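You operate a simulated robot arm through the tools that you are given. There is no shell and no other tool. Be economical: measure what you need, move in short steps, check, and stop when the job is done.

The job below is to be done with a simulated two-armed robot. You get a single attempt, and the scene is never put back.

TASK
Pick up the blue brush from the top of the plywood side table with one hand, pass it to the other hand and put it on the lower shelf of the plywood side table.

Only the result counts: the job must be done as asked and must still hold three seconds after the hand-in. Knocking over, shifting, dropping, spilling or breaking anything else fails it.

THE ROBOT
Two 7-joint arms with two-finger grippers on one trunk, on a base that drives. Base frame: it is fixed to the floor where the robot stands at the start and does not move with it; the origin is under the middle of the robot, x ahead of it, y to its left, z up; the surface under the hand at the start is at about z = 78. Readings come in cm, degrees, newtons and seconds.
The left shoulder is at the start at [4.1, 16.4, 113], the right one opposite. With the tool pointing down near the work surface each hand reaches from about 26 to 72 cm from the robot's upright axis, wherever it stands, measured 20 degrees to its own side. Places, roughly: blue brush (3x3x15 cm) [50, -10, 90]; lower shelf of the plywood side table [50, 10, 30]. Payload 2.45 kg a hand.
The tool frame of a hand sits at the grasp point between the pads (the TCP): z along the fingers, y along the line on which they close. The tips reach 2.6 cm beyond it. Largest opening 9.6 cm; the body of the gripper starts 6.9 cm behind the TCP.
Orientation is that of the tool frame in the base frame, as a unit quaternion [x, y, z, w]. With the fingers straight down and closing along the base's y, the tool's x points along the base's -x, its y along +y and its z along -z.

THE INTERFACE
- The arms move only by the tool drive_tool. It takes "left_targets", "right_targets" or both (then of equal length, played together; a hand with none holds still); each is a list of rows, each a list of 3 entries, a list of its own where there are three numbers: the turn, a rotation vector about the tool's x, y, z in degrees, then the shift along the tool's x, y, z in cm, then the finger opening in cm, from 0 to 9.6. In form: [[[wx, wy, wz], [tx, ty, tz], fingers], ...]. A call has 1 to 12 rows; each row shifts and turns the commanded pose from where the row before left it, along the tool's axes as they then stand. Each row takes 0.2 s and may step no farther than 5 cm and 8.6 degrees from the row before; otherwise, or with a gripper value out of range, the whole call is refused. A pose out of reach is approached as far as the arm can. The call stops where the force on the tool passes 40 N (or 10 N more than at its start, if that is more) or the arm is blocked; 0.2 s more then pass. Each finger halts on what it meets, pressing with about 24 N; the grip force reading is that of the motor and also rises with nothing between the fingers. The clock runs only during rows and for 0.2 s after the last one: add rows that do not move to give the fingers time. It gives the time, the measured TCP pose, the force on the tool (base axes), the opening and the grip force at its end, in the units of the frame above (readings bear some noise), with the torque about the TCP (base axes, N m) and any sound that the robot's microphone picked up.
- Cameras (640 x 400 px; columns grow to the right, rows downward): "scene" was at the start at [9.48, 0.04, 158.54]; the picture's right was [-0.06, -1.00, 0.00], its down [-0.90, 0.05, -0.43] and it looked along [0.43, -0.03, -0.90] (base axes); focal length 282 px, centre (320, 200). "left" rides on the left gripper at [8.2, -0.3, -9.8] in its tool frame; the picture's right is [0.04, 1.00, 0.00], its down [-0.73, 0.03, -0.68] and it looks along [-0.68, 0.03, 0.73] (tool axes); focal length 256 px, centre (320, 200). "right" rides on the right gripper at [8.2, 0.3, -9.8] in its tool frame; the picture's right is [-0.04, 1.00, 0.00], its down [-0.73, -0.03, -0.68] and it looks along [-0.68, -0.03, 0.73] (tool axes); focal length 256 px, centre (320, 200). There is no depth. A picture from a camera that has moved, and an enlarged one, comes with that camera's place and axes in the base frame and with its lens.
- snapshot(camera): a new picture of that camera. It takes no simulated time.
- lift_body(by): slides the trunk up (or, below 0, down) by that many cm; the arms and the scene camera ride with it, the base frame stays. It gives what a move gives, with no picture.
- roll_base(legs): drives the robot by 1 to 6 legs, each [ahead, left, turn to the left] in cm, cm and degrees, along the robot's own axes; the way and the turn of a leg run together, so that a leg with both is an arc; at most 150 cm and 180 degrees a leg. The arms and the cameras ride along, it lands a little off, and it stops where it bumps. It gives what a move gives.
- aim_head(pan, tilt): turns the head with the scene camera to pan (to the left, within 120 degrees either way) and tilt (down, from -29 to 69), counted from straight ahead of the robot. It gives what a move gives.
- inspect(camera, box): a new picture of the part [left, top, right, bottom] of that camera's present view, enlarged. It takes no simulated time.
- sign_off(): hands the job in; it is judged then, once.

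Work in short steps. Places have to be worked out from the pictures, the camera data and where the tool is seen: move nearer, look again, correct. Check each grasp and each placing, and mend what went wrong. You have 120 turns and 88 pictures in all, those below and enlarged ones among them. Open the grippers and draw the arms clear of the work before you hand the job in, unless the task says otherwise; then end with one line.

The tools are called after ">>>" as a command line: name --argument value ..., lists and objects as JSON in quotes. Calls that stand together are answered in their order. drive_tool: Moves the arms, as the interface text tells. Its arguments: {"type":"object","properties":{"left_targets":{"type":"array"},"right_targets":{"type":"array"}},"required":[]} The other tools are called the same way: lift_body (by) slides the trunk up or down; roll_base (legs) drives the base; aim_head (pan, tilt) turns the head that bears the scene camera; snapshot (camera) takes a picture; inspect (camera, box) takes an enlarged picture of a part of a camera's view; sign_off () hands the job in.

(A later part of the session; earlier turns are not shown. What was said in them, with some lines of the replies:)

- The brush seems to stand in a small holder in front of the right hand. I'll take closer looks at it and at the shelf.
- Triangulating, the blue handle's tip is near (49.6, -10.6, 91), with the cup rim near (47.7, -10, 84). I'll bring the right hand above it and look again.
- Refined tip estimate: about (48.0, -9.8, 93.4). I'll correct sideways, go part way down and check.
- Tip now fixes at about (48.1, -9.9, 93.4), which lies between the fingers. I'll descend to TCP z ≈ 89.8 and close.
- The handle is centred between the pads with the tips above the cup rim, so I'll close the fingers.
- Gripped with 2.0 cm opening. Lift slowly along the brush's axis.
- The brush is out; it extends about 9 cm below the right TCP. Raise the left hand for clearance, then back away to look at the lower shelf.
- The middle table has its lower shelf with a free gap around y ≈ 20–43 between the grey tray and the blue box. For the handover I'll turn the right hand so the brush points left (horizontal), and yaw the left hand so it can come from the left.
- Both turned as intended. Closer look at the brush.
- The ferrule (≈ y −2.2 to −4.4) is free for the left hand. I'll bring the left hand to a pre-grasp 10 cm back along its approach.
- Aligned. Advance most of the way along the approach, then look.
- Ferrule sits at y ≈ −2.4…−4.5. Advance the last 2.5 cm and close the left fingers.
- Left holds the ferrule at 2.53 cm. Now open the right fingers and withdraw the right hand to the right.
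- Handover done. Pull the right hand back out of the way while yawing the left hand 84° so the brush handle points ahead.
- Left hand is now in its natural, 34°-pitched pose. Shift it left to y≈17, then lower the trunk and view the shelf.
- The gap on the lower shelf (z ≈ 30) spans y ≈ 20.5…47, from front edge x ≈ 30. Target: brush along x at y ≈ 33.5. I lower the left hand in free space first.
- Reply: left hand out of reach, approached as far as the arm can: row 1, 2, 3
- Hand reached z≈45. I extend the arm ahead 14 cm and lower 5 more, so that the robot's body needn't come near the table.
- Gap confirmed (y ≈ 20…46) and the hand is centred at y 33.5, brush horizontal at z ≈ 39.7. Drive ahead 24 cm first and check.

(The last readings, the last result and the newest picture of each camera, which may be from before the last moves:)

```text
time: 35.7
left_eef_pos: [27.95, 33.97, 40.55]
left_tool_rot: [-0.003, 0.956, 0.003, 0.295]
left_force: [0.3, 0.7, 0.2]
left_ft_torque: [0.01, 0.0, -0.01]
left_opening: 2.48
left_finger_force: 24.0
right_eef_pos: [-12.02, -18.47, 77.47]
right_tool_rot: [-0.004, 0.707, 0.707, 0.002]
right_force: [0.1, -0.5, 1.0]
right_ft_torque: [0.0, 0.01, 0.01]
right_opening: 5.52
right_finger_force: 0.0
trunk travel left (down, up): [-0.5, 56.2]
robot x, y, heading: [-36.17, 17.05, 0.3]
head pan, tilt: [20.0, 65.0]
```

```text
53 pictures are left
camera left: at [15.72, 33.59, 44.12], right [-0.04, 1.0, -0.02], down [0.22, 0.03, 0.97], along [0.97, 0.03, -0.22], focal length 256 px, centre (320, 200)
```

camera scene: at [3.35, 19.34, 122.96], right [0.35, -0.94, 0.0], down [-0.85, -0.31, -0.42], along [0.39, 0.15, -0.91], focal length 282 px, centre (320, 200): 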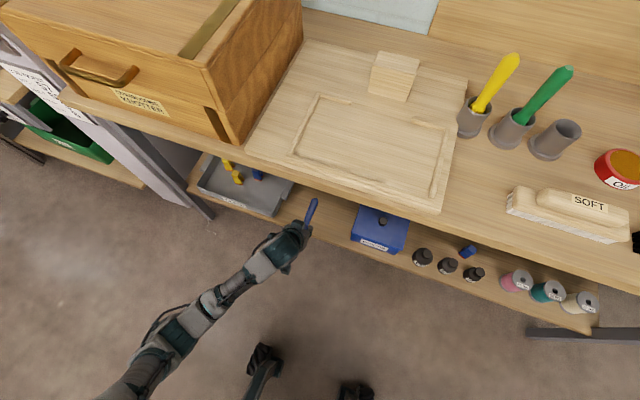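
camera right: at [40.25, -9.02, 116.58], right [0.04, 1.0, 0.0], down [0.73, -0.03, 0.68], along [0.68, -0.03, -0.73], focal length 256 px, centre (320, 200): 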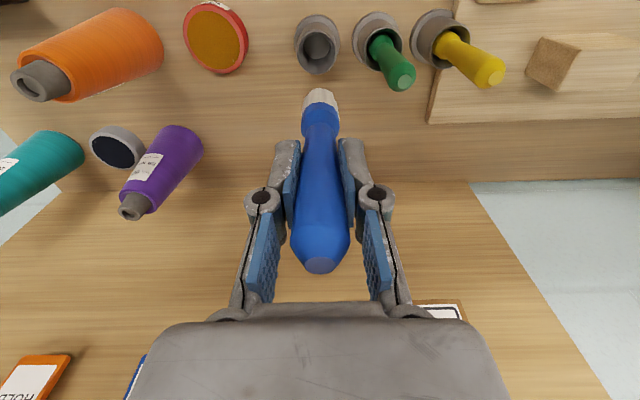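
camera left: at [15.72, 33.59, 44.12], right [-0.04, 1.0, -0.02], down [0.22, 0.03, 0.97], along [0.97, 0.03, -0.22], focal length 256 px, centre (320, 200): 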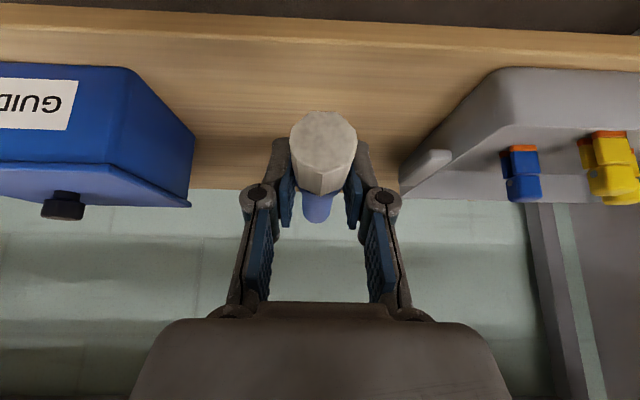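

Clear on both sides; shelf depth is x ≈ 30–66. Drive 11 cm more.

>>> roll_base --legs '[[11.5, 0, 0]]'

>>> snapshot --camera "left"

>>> snapshot --camera "scene"

```text
time: 36.9
left_eef_pos: [39.3, 34.01, 40.81]
left_tool_rot: [-0.001, 0.955, 0.003, 0.297]
left_force: [-0.4, -0.1, 0.0]
left_ft_torque: [-0.02, 0.03, -0.01]
left_opening: 2.5
left_finger_force: 24.1
right_eef_pos: [-0.82, -18.5, 77.52]
right_tool_rot: [-0.007, 0.707, 0.707, 0.003]
right_force: [-0.1, 0.1, -0.2]
right_ft_torque: [0.0, -0.04, -0.01]
right_opening: 5.49
right_finger_force: 0.0
trunk travel left (down, up): [-0.5, 56.2]
robot x, y, heading: [-24.26, 16.83, 0.1]
head pan, tilt: [20.0, 65.0]
```

```text
52 pictures are left
camera left: at [27.05, 33.58, 44.37], right [-0.04, 1.0, -0.02], down [0.22, 0.03, 0.98], along [0.98, 0.03, -0.22], focal length 256 px, centre (320, 200)
```

left: 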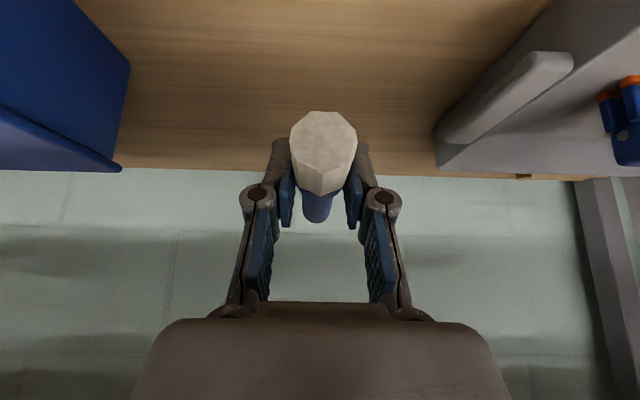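

```text
51 pictures are left
camera scene: at [14.89, 19.07, 122.95], right [0.35, -0.94, 0.0], down [-0.85, -0.31, -0.42], along [0.39, 0.15, -0.91], focal length 282 px, centre (320, 200)
```

scene: 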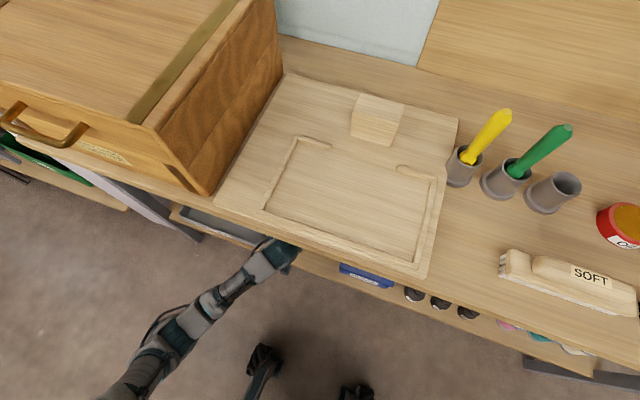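

Inside the gap. Lower 5 cm, then feel for contact in small steps.

>>> drive_tool --left_targets '[[[0, 0, 0], [0.85, 0, 1.24], 1.2], [[0, 0, 0], [0.85, 0, 1.24], 1.2], [[0, 0, 0], [0.85, 0, 1.24], 1.2], [[0, 0, 0], [0.34, 0, 0.5], 1.2], [[0, 0, 0], [0, 0, 0], 1.2]]'

>>> snapshot --camera "left"

```text
time: 38.1
left_eef_pos: [39.04, 34.03, 36.2]
left_tool_rot: [-0.002, 0.954, 0.002, 0.301]
left_force: [-0.1, 0.9, -0.5]
left_ft_torque: [0.0, 0.03, 0.01]
left_opening: 2.48
left_finger_force: 24.0
right_eef_pos: [-1.21, -18.51, 77.72]
right_tool_rot: [-0.008, 0.707, 0.707, 0.006]
right_force: [-0.4, 1.0, 0.7]
right_ft_torque: [-0.02, -0.05, -0.02]
right_opening: 5.49
right_finger_force: 0.0
trunk travel left (down, up): [-0.5, 56.2]
robot x, y, heading: [-24.4, 16.88, 0.2]
head pan, tilt: [20.0, 65.0]
```

```text
50 pictures are left
camera left: at [26.85, 33.64, 39.55], right [-0.04, 1.0, -0.02], down [0.21, 0.03, 0.98], along [0.98, 0.03, -0.21], focal length 256 px, centre (320, 200)
```

left: 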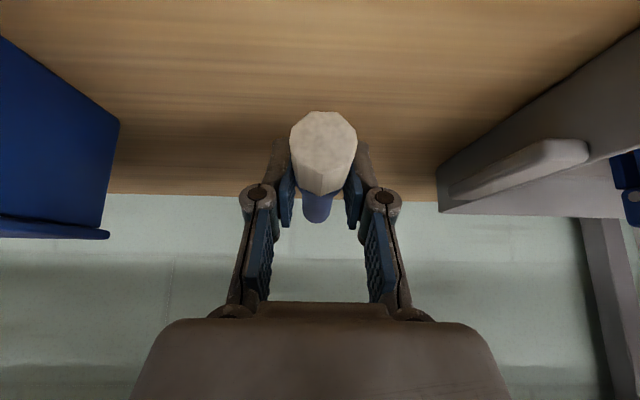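

Both hands show a slight pitch drift (~1°), so something upstream may be touching. I look at the body and arm near the table edge.

>>> aim_head --pan 0 --tilt 69

>>> snapshot --camera "scene"

>>> snapshot --camera "right"

```text
time: 39.0
left_eef_pos: [39.22, 33.83, 36.15]
left_tool_rot: [-0.001, 0.954, 0.002, 0.3]
left_force: [-0.1, -0.2, 0.3]
left_ft_torque: [-0.01, 0.05, 0.02]
left_opening: 2.49
left_finger_force: 23.9
right_eef_pos: [-1.18, -18.47, 77.88]
right_tool_rot: [-0.009, 0.707, 0.707, 0.006]
right_force: [0.1, 0.9, -0.4]
right_ft_torque: [-0.01, -0.02, 0.0]
right_opening: 5.51
right_finger_force: 0.1
trunk travel left (down, up): [-0.5, 56.2]
robot x, y, heading: [-23.94, 17.09, 0.1]
head pan, tilt: [0.0, 68.8]
```

```text
49 pictures are left
camera scene: at [14.69, 17.03, 122.61], right [0.01, -1.0, 0.0], down [-0.93, 0.0, -0.36], along [0.36, 0.0, -0.93], focal length 282 px, centre (320, 200)
```

scene: 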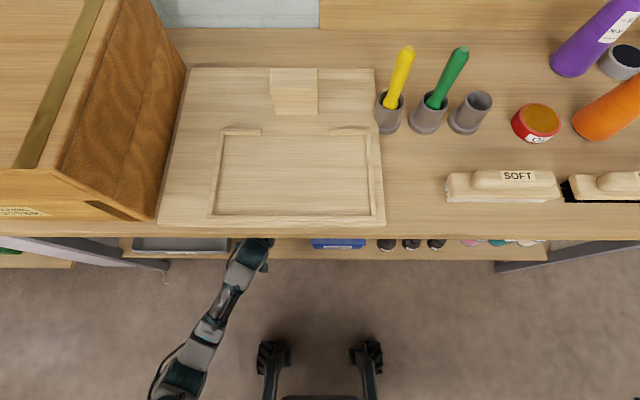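

```text
48 pictures are left
camera right: at [-9.36, -28.11, 77.85], right [0.02, 0.0, 1.0], down [0.74, -0.68, -0.02], along [0.68, 0.74, -0.01], focal length 256 px, centre (320, 200)
```

right: 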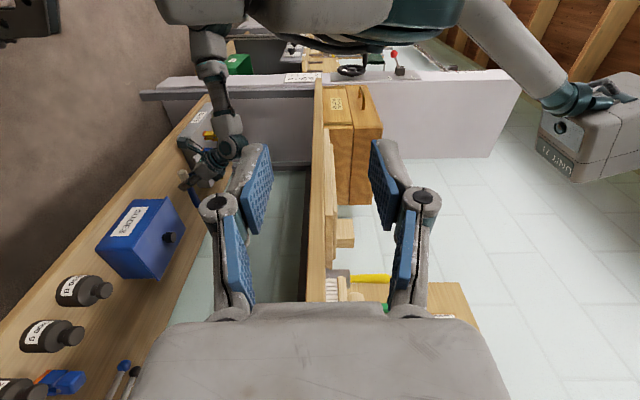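

No contact visible; table edge still at x≈25.9 and forearm is free. Keep lowering gently.

>>> drive_tool --left_targets '[[[0, 0, 0], [0.57, 0, 0.82], 1.2], [[0, 0, 0], [0.57, 0, 0.82], 1.2], [[0, 0, 0], [0, 0, 0], 1.2]]'

>>> snapshot --camera "left"

>>> inspect --camera "right" --box '[150, 80, 310, 220]'

```text
time: 39.8
left_eef_pos: [39.17, 34.0, 34.1]
left_tool_rot: [-0.002, 0.954, 0.002, 0.3]
left_force: [0.4, 0.5, -0.3]
left_ft_torque: [-0.02, 0.02, 0.03]
left_opening: 2.49
left_finger_force: 24.0
right_eef_pos: [-1.04, -18.35, 77.66]
right_tool_rot: [-0.008, 0.707, 0.707, 0.006]
right_force: [-0.9, -0.4, -0.8]
right_ft_torque: [0.04, 0.0, -0.01]
right_opening: 5.54
right_finger_force: 0.0
trunk travel left (down, up): [-0.5, 56.2]
robot x, y, heading: [-24.61, 17.07, 0.4]
head pan, tilt: [0.0, 68.8]
```

```text
47 pictures are left
camera left: at [26.89, 33.63, 37.49], right [-0.04, 1.0, -0.02], down [0.21, 0.03, 0.98], along [0.98, 0.03, -0.21], focal length 256 px, centre (320, 200)
```

left: 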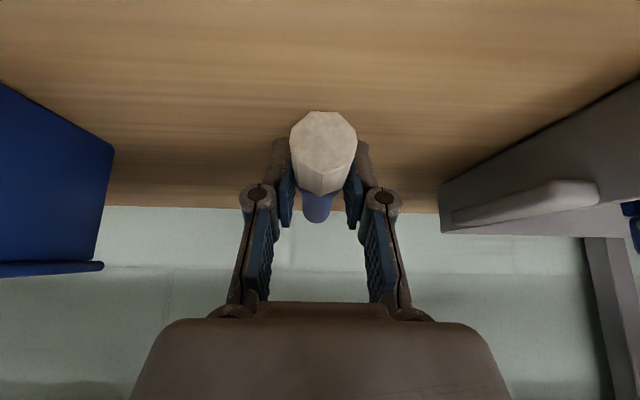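

```text
2.86 times, centred on (230, 150) of right
camera zoom: at [-9.36, -28.11, 77.85], right [0.02, 0.0, 1.0], down [0.74, -0.68, -0.02], along [0.68, 0.74, -0.01], focal length 731 px, centre (577, 343)
```

zoom: 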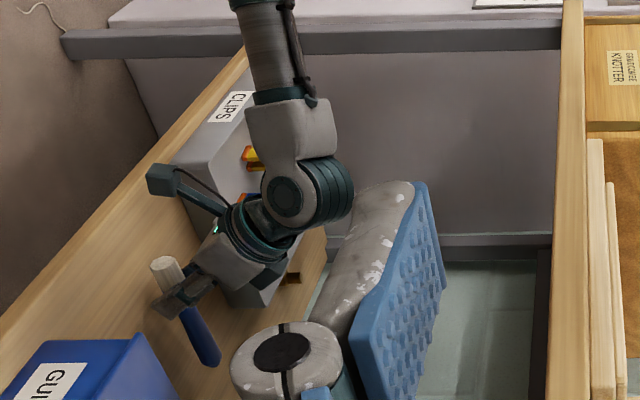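

Excellent side view: the brush is level just above the shelf. Feel down a little further.

>>> drive_tool --left_targets '[[[0, 0, 0], [0.28, 0, 0.41], 1.2], [[0, 0, 0], [0.17, 0, 0.25], 1.2], [[0, 0, 0], [0, 0, 0], 1.2]]'

>>> inspect --camera "right" --box '[160, 120, 240, 180]'

```text
time: 40.6
left_eef_pos: [39.25, 34.05, 33.31]
left_tool_rot: [-0.001, 0.954, 0.003, 0.3]
left_force: [0.3, 0.2, -0.3]
left_ft_torque: [-0.02, 0.03, 0.0]
left_opening: 2.49
left_finger_force: 24.0
right_eef_pos: [-1.24, -18.43, 77.75]
right_tool_rot: [-0.008, 0.707, 0.707, 0.005]
right_force: [0.1, 0.1, -0.5]
right_ft_torque: [-0.01, 0.0, 0.0]
right_opening: 5.46
right_finger_force: 0.1
trunk travel left (down, up): [-0.5, 56.2]
robot x, y, heading: [-24.21, 16.88, 0.4]
head pan, tilt: [0.0, 68.8]
```

```text
6.67 times, centred on (200, 150) of right
camera zoom: at [-9.36, -28.11, 77.85], right [0.02, 0.0, 1.0], down [0.74, -0.68, -0.02], along [0.68, 0.74, -0.01], focal length 1707 px, centre (1120, 533)
```

zoom: 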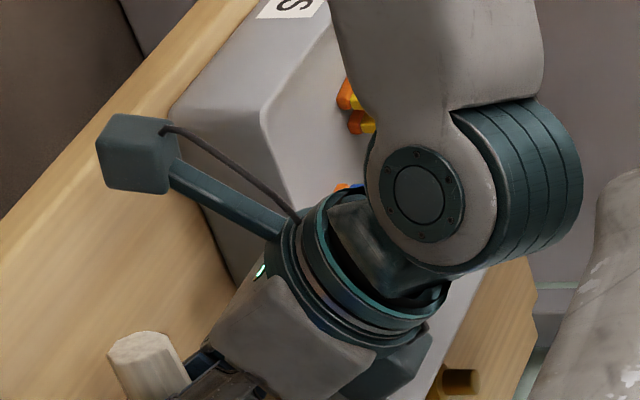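

No contact yet; continue in 0.4 cm steps.

>>> drive_tool --left_targets '[[[0, 0, 0], [0.17, 0, 0.25], 1.2], [[0, 0, 0], [0.17, 0, 0.25], 1.2], [[0, 0, 0], [0, 0, 0], 1.2]]'

>>> inspect --camera "right" --box '[160, 150, 240, 210]'

```text
time: 41.4
left_eef_pos: [39.15, 34.12, 32.84]
left_tool_rot: [-0.002, 0.954, 0.004, 0.301]
left_force: [-0.1, 0.2, 5.2]
left_ft_torque: [-0.08, -0.01, 0.02]
left_opening: 2.51
left_finger_force: 24.0
right_eef_pos: [-1.2, -18.57, 77.71]
right_tool_rot: [-0.008, 0.707, 0.707, 0.006]
right_force: [-0.5, 0.1, -0.2]
right_ft_torque: [0.03, 0.03, 0.02]
right_opening: 5.49
right_finger_force: 0.1
trunk travel left (down, up): [-0.5, 56.2]
robot x, y, heading: [-24.53, 16.93, 0.3]
head pan, tilt: [0.0, 68.8]
```

```text
6.67 times, centred on (200, 180) of right
camera zoom: at [-9.39, -28.12, 77.87], right [0.02, 0.0, 1.0], down [0.74, -0.68, -0.02], along [0.68, 0.74, -0.01], focal length 1707 px, centre (1120, 333)
```

zoom: 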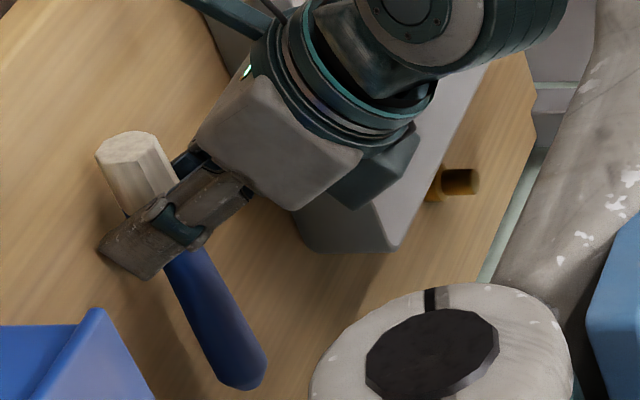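

Fingertips touch the shelf (5 N). Release the brush by opening gradually.

>>> drive_tool --left_targets '[[[0, 0, 0], [-0.06, 0, -0.08], 2.5], [[0, 0, 0], [0, 0, 0], 2.8], [[0, 0, 0], [0, 0, 0], 3.2], [[0, 0, 0], [0, 0, 0], 4.0], [[0, 0, 0], [0, 0, 0], 5.0], [[0, 0, 0], [0, 0, 0], 5.0]]'

>>> snapshot --camera "left"

>>> inspect --camera "right" --box '[160, 150, 240, 210]'

```text
time: 42.8
left_eef_pos: [39.08, 34.08, 32.8]
left_tool_rot: [-0.002, 0.954, 0.003, 0.3]
left_force: [0.8, -0.6, 0.8]
left_ft_torque: [0.0, 0.04, 0.01]
left_opening: 5.04
left_finger_force: 0.0
right_eef_pos: [-1.18, -18.43, 77.68]
right_tool_rot: [-0.008, 0.707, 0.707, 0.006]
right_force: [-0.3, 0.7, -0.3]
right_ft_torque: [-0.03, 0.02, 0.03]
right_opening: 5.48
right_finger_force: 0.0
trunk travel left (down, up): [-0.5, 56.2]
robot x, y, heading: [-24.56, 17.11, 0.3]
head pan, tilt: [0.0, 68.8]
```

```text
43 pictures are left
camera left: at [26.85, 33.65, 36.21], right [-0.04, 1.0, -0.02], down [0.21, 0.03, 0.98], along [0.98, 0.03, -0.21], focal length 256 px, centre (320, 200)
```

left: 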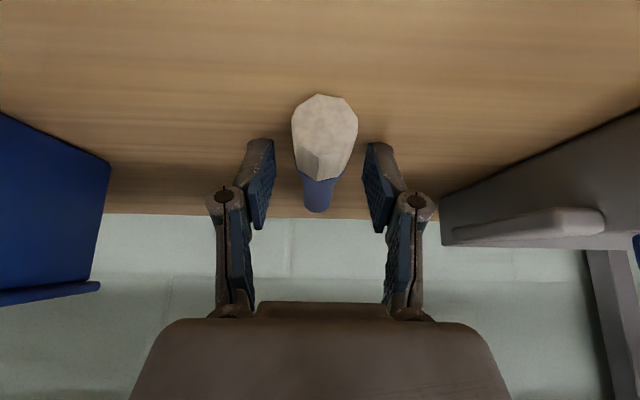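

```text
6.67 times, centred on (200, 180) of right
camera zoom: at [-9.36, -28.12, 77.85], right [0.02, 0.0, 1.0], down [0.74, -0.68, -0.02], along [0.68, 0.74, -0.01], focal length 1707 px, centre (1120, 333)
```

zoom: 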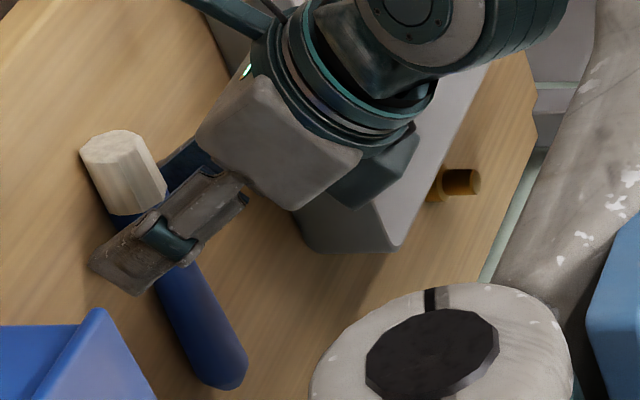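

The brush lies on the shelf between open fingers. Raise the hand straight up, then back the base away.

>>> drive_tool --left_targets '[[[0, 0, 0], [-0.57, 0, -0.82], 5.0], [[0, 0, 0], [-1.14, 0, -1.64], 5.0], [[0, 0, 0], [-1.14, 0, -1.64], 5.0], [[0, 0, 0], [-0.86, 0, -1.23], 5.0], [[0, 0, 0], [0, 0, 0], 5.0]]'

>>> snapshot --camera "left"

>>> inspect --camera "right" --box '[150, 80, 310, 220]'

```text
time: 44.0
left_eef_pos: [39.04, 34.11, 39.39]
left_tool_rot: [-0.002, 0.954, 0.003, 0.3]
left_force: [0.6, -0.6, 0.0]
left_ft_torque: [0.03, -0.02, 0.03]
left_opening: 5.0
left_finger_force: 0.0
right_eef_pos: [-1.15, -18.56, 77.79]
right_tool_rot: [-0.007, 0.706, 0.708, 0.005]
right_force: [-0.1, 0.0, 0.4]
right_ft_torque: [0.02, 0.01, 0.01]
right_opening: 5.53
right_finger_force: 0.1
trunk travel left (down, up): [-0.5, 56.2]
robot x, y, heading: [-24.36, 16.75, 0.3]
head pan, tilt: [0.0, 68.8]
```

```text
41 pictures are left
camera left: at [26.77, 33.78, 42.82], right [-0.04, 1.0, -0.02], down [0.21, 0.03, 0.98], along [0.98, 0.03, -0.21], focal length 256 px, centre (320, 200)
```

left: 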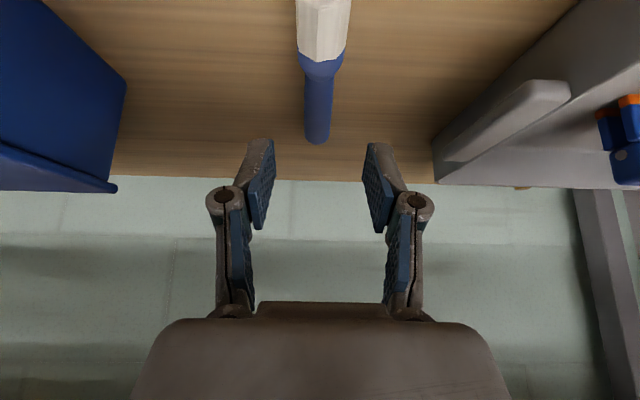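

```text
2.86 times, centred on (230, 150) of right
camera zoom: at [-9.36, -28.11, 77.85], right [0.02, 0.0, 1.0], down [0.74, -0.68, -0.02], along [0.68, 0.74, -0.01], focal length 731 px, centre (577, 343)
```

zoom: 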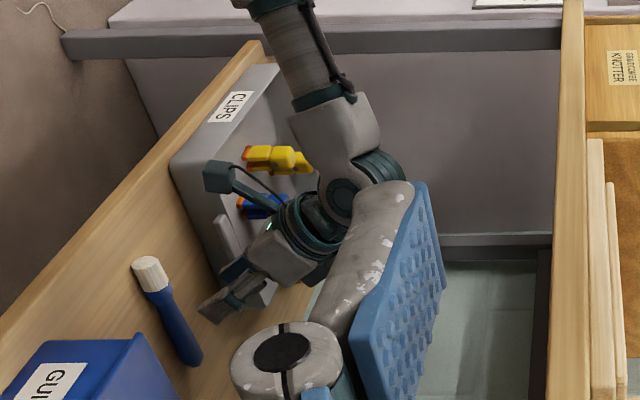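

The brush rests on the shelf, hand is clear above it. Back the base straight away.

>>> roll_base --legs '[[-40, 0, 0]]'

>>> aim_head --pan 0 --tilt 45

>>> snapshot --camera "scene"

>>> snapshot --camera "left"

```text
time: 46.4
left_eef_pos: [-0.68, 33.7, 39.48]
left_tool_rot: [0.001, 0.954, 0.002, 0.3]
left_force: [-0.3, -0.1, 0.4]
left_ft_torque: [0.02, -0.01, 0.02]
left_opening: 4.99
left_finger_force: 0.0
right_eef_pos: [-41.15, -18.59, 77.74]
right_tool_rot: [-0.006, 0.707, 0.707, 0.008]
right_force: [0.4, -0.4, -0.3]
right_ft_torque: [0.01, 0.01, -0.04]
right_opening: 5.53
right_finger_force: 0.1
trunk travel left (down, up): [-0.5, 56.2]
robot x, y, heading: [-64.49, 16.69, 0.1]
head pan, tilt: [0.0, 68.8]
```

```text
time: 47.3
left_eef_pos: [-0.59, 33.86, 39.59]
left_tool_rot: [0.001, 0.953, 0.001, 0.302]
left_force: [-0.7, -0.6, -0.3]
left_ft_torque: [0.02, -0.03, 0.0]
left_opening: 5.0
left_finger_force: 0.2
right_eef_pos: [-41.49, -18.71, 77.74]
right_tool_rot: [-0.008, 0.708, 0.706, 0.009]
right_force: [-0.3, -0.3, -0.1]
right_ft_torque: [0.03, -0.01, 0.05]
right_opening: 5.48
right_finger_force: 0.1
trunk travel left (down, up): [-0.5, 56.2]
robot x, y, heading: [-63.99, 16.73, -0.1]
head pan, tilt: [0.0, 45.0]
```

```text
39 pictures are left
camera scene: at [-22.5, 16.71, 125.48], right [0.0, -1.0, 0.0], down [-0.71, 0.0, -0.7], along [0.7, 0.0, -0.71], focal length 282 px, centre (320, 200)
```

scene: 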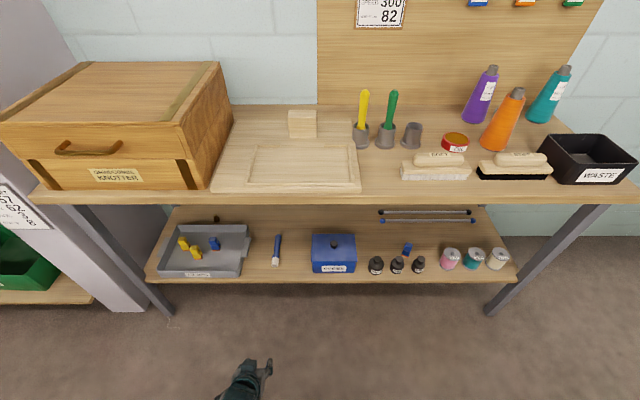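

```text
38 pictures are left
camera left: at [-13.04, 33.45, 43.03], right [-0.03, 1.0, -0.02], down [0.21, 0.03, 0.98], along [0.98, 0.03, -0.21], focal length 256 px, centre (320, 200)
```

left: 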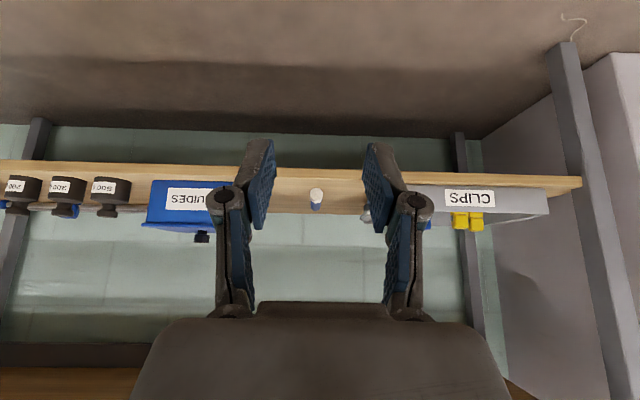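

The brush lies on the lower shelf, everything else is undisturbed, and both hands are open and clear. Handing in.

>>> sign_off

```text
The job is handed in.
```

I picked up the blue brush with the right hand and passed it to the left. It now lies on the lower shelf of the plywood side table, between the grey tray and the blue box. The last pictures show nothing else moved, and both grippers are open and clear of the table.
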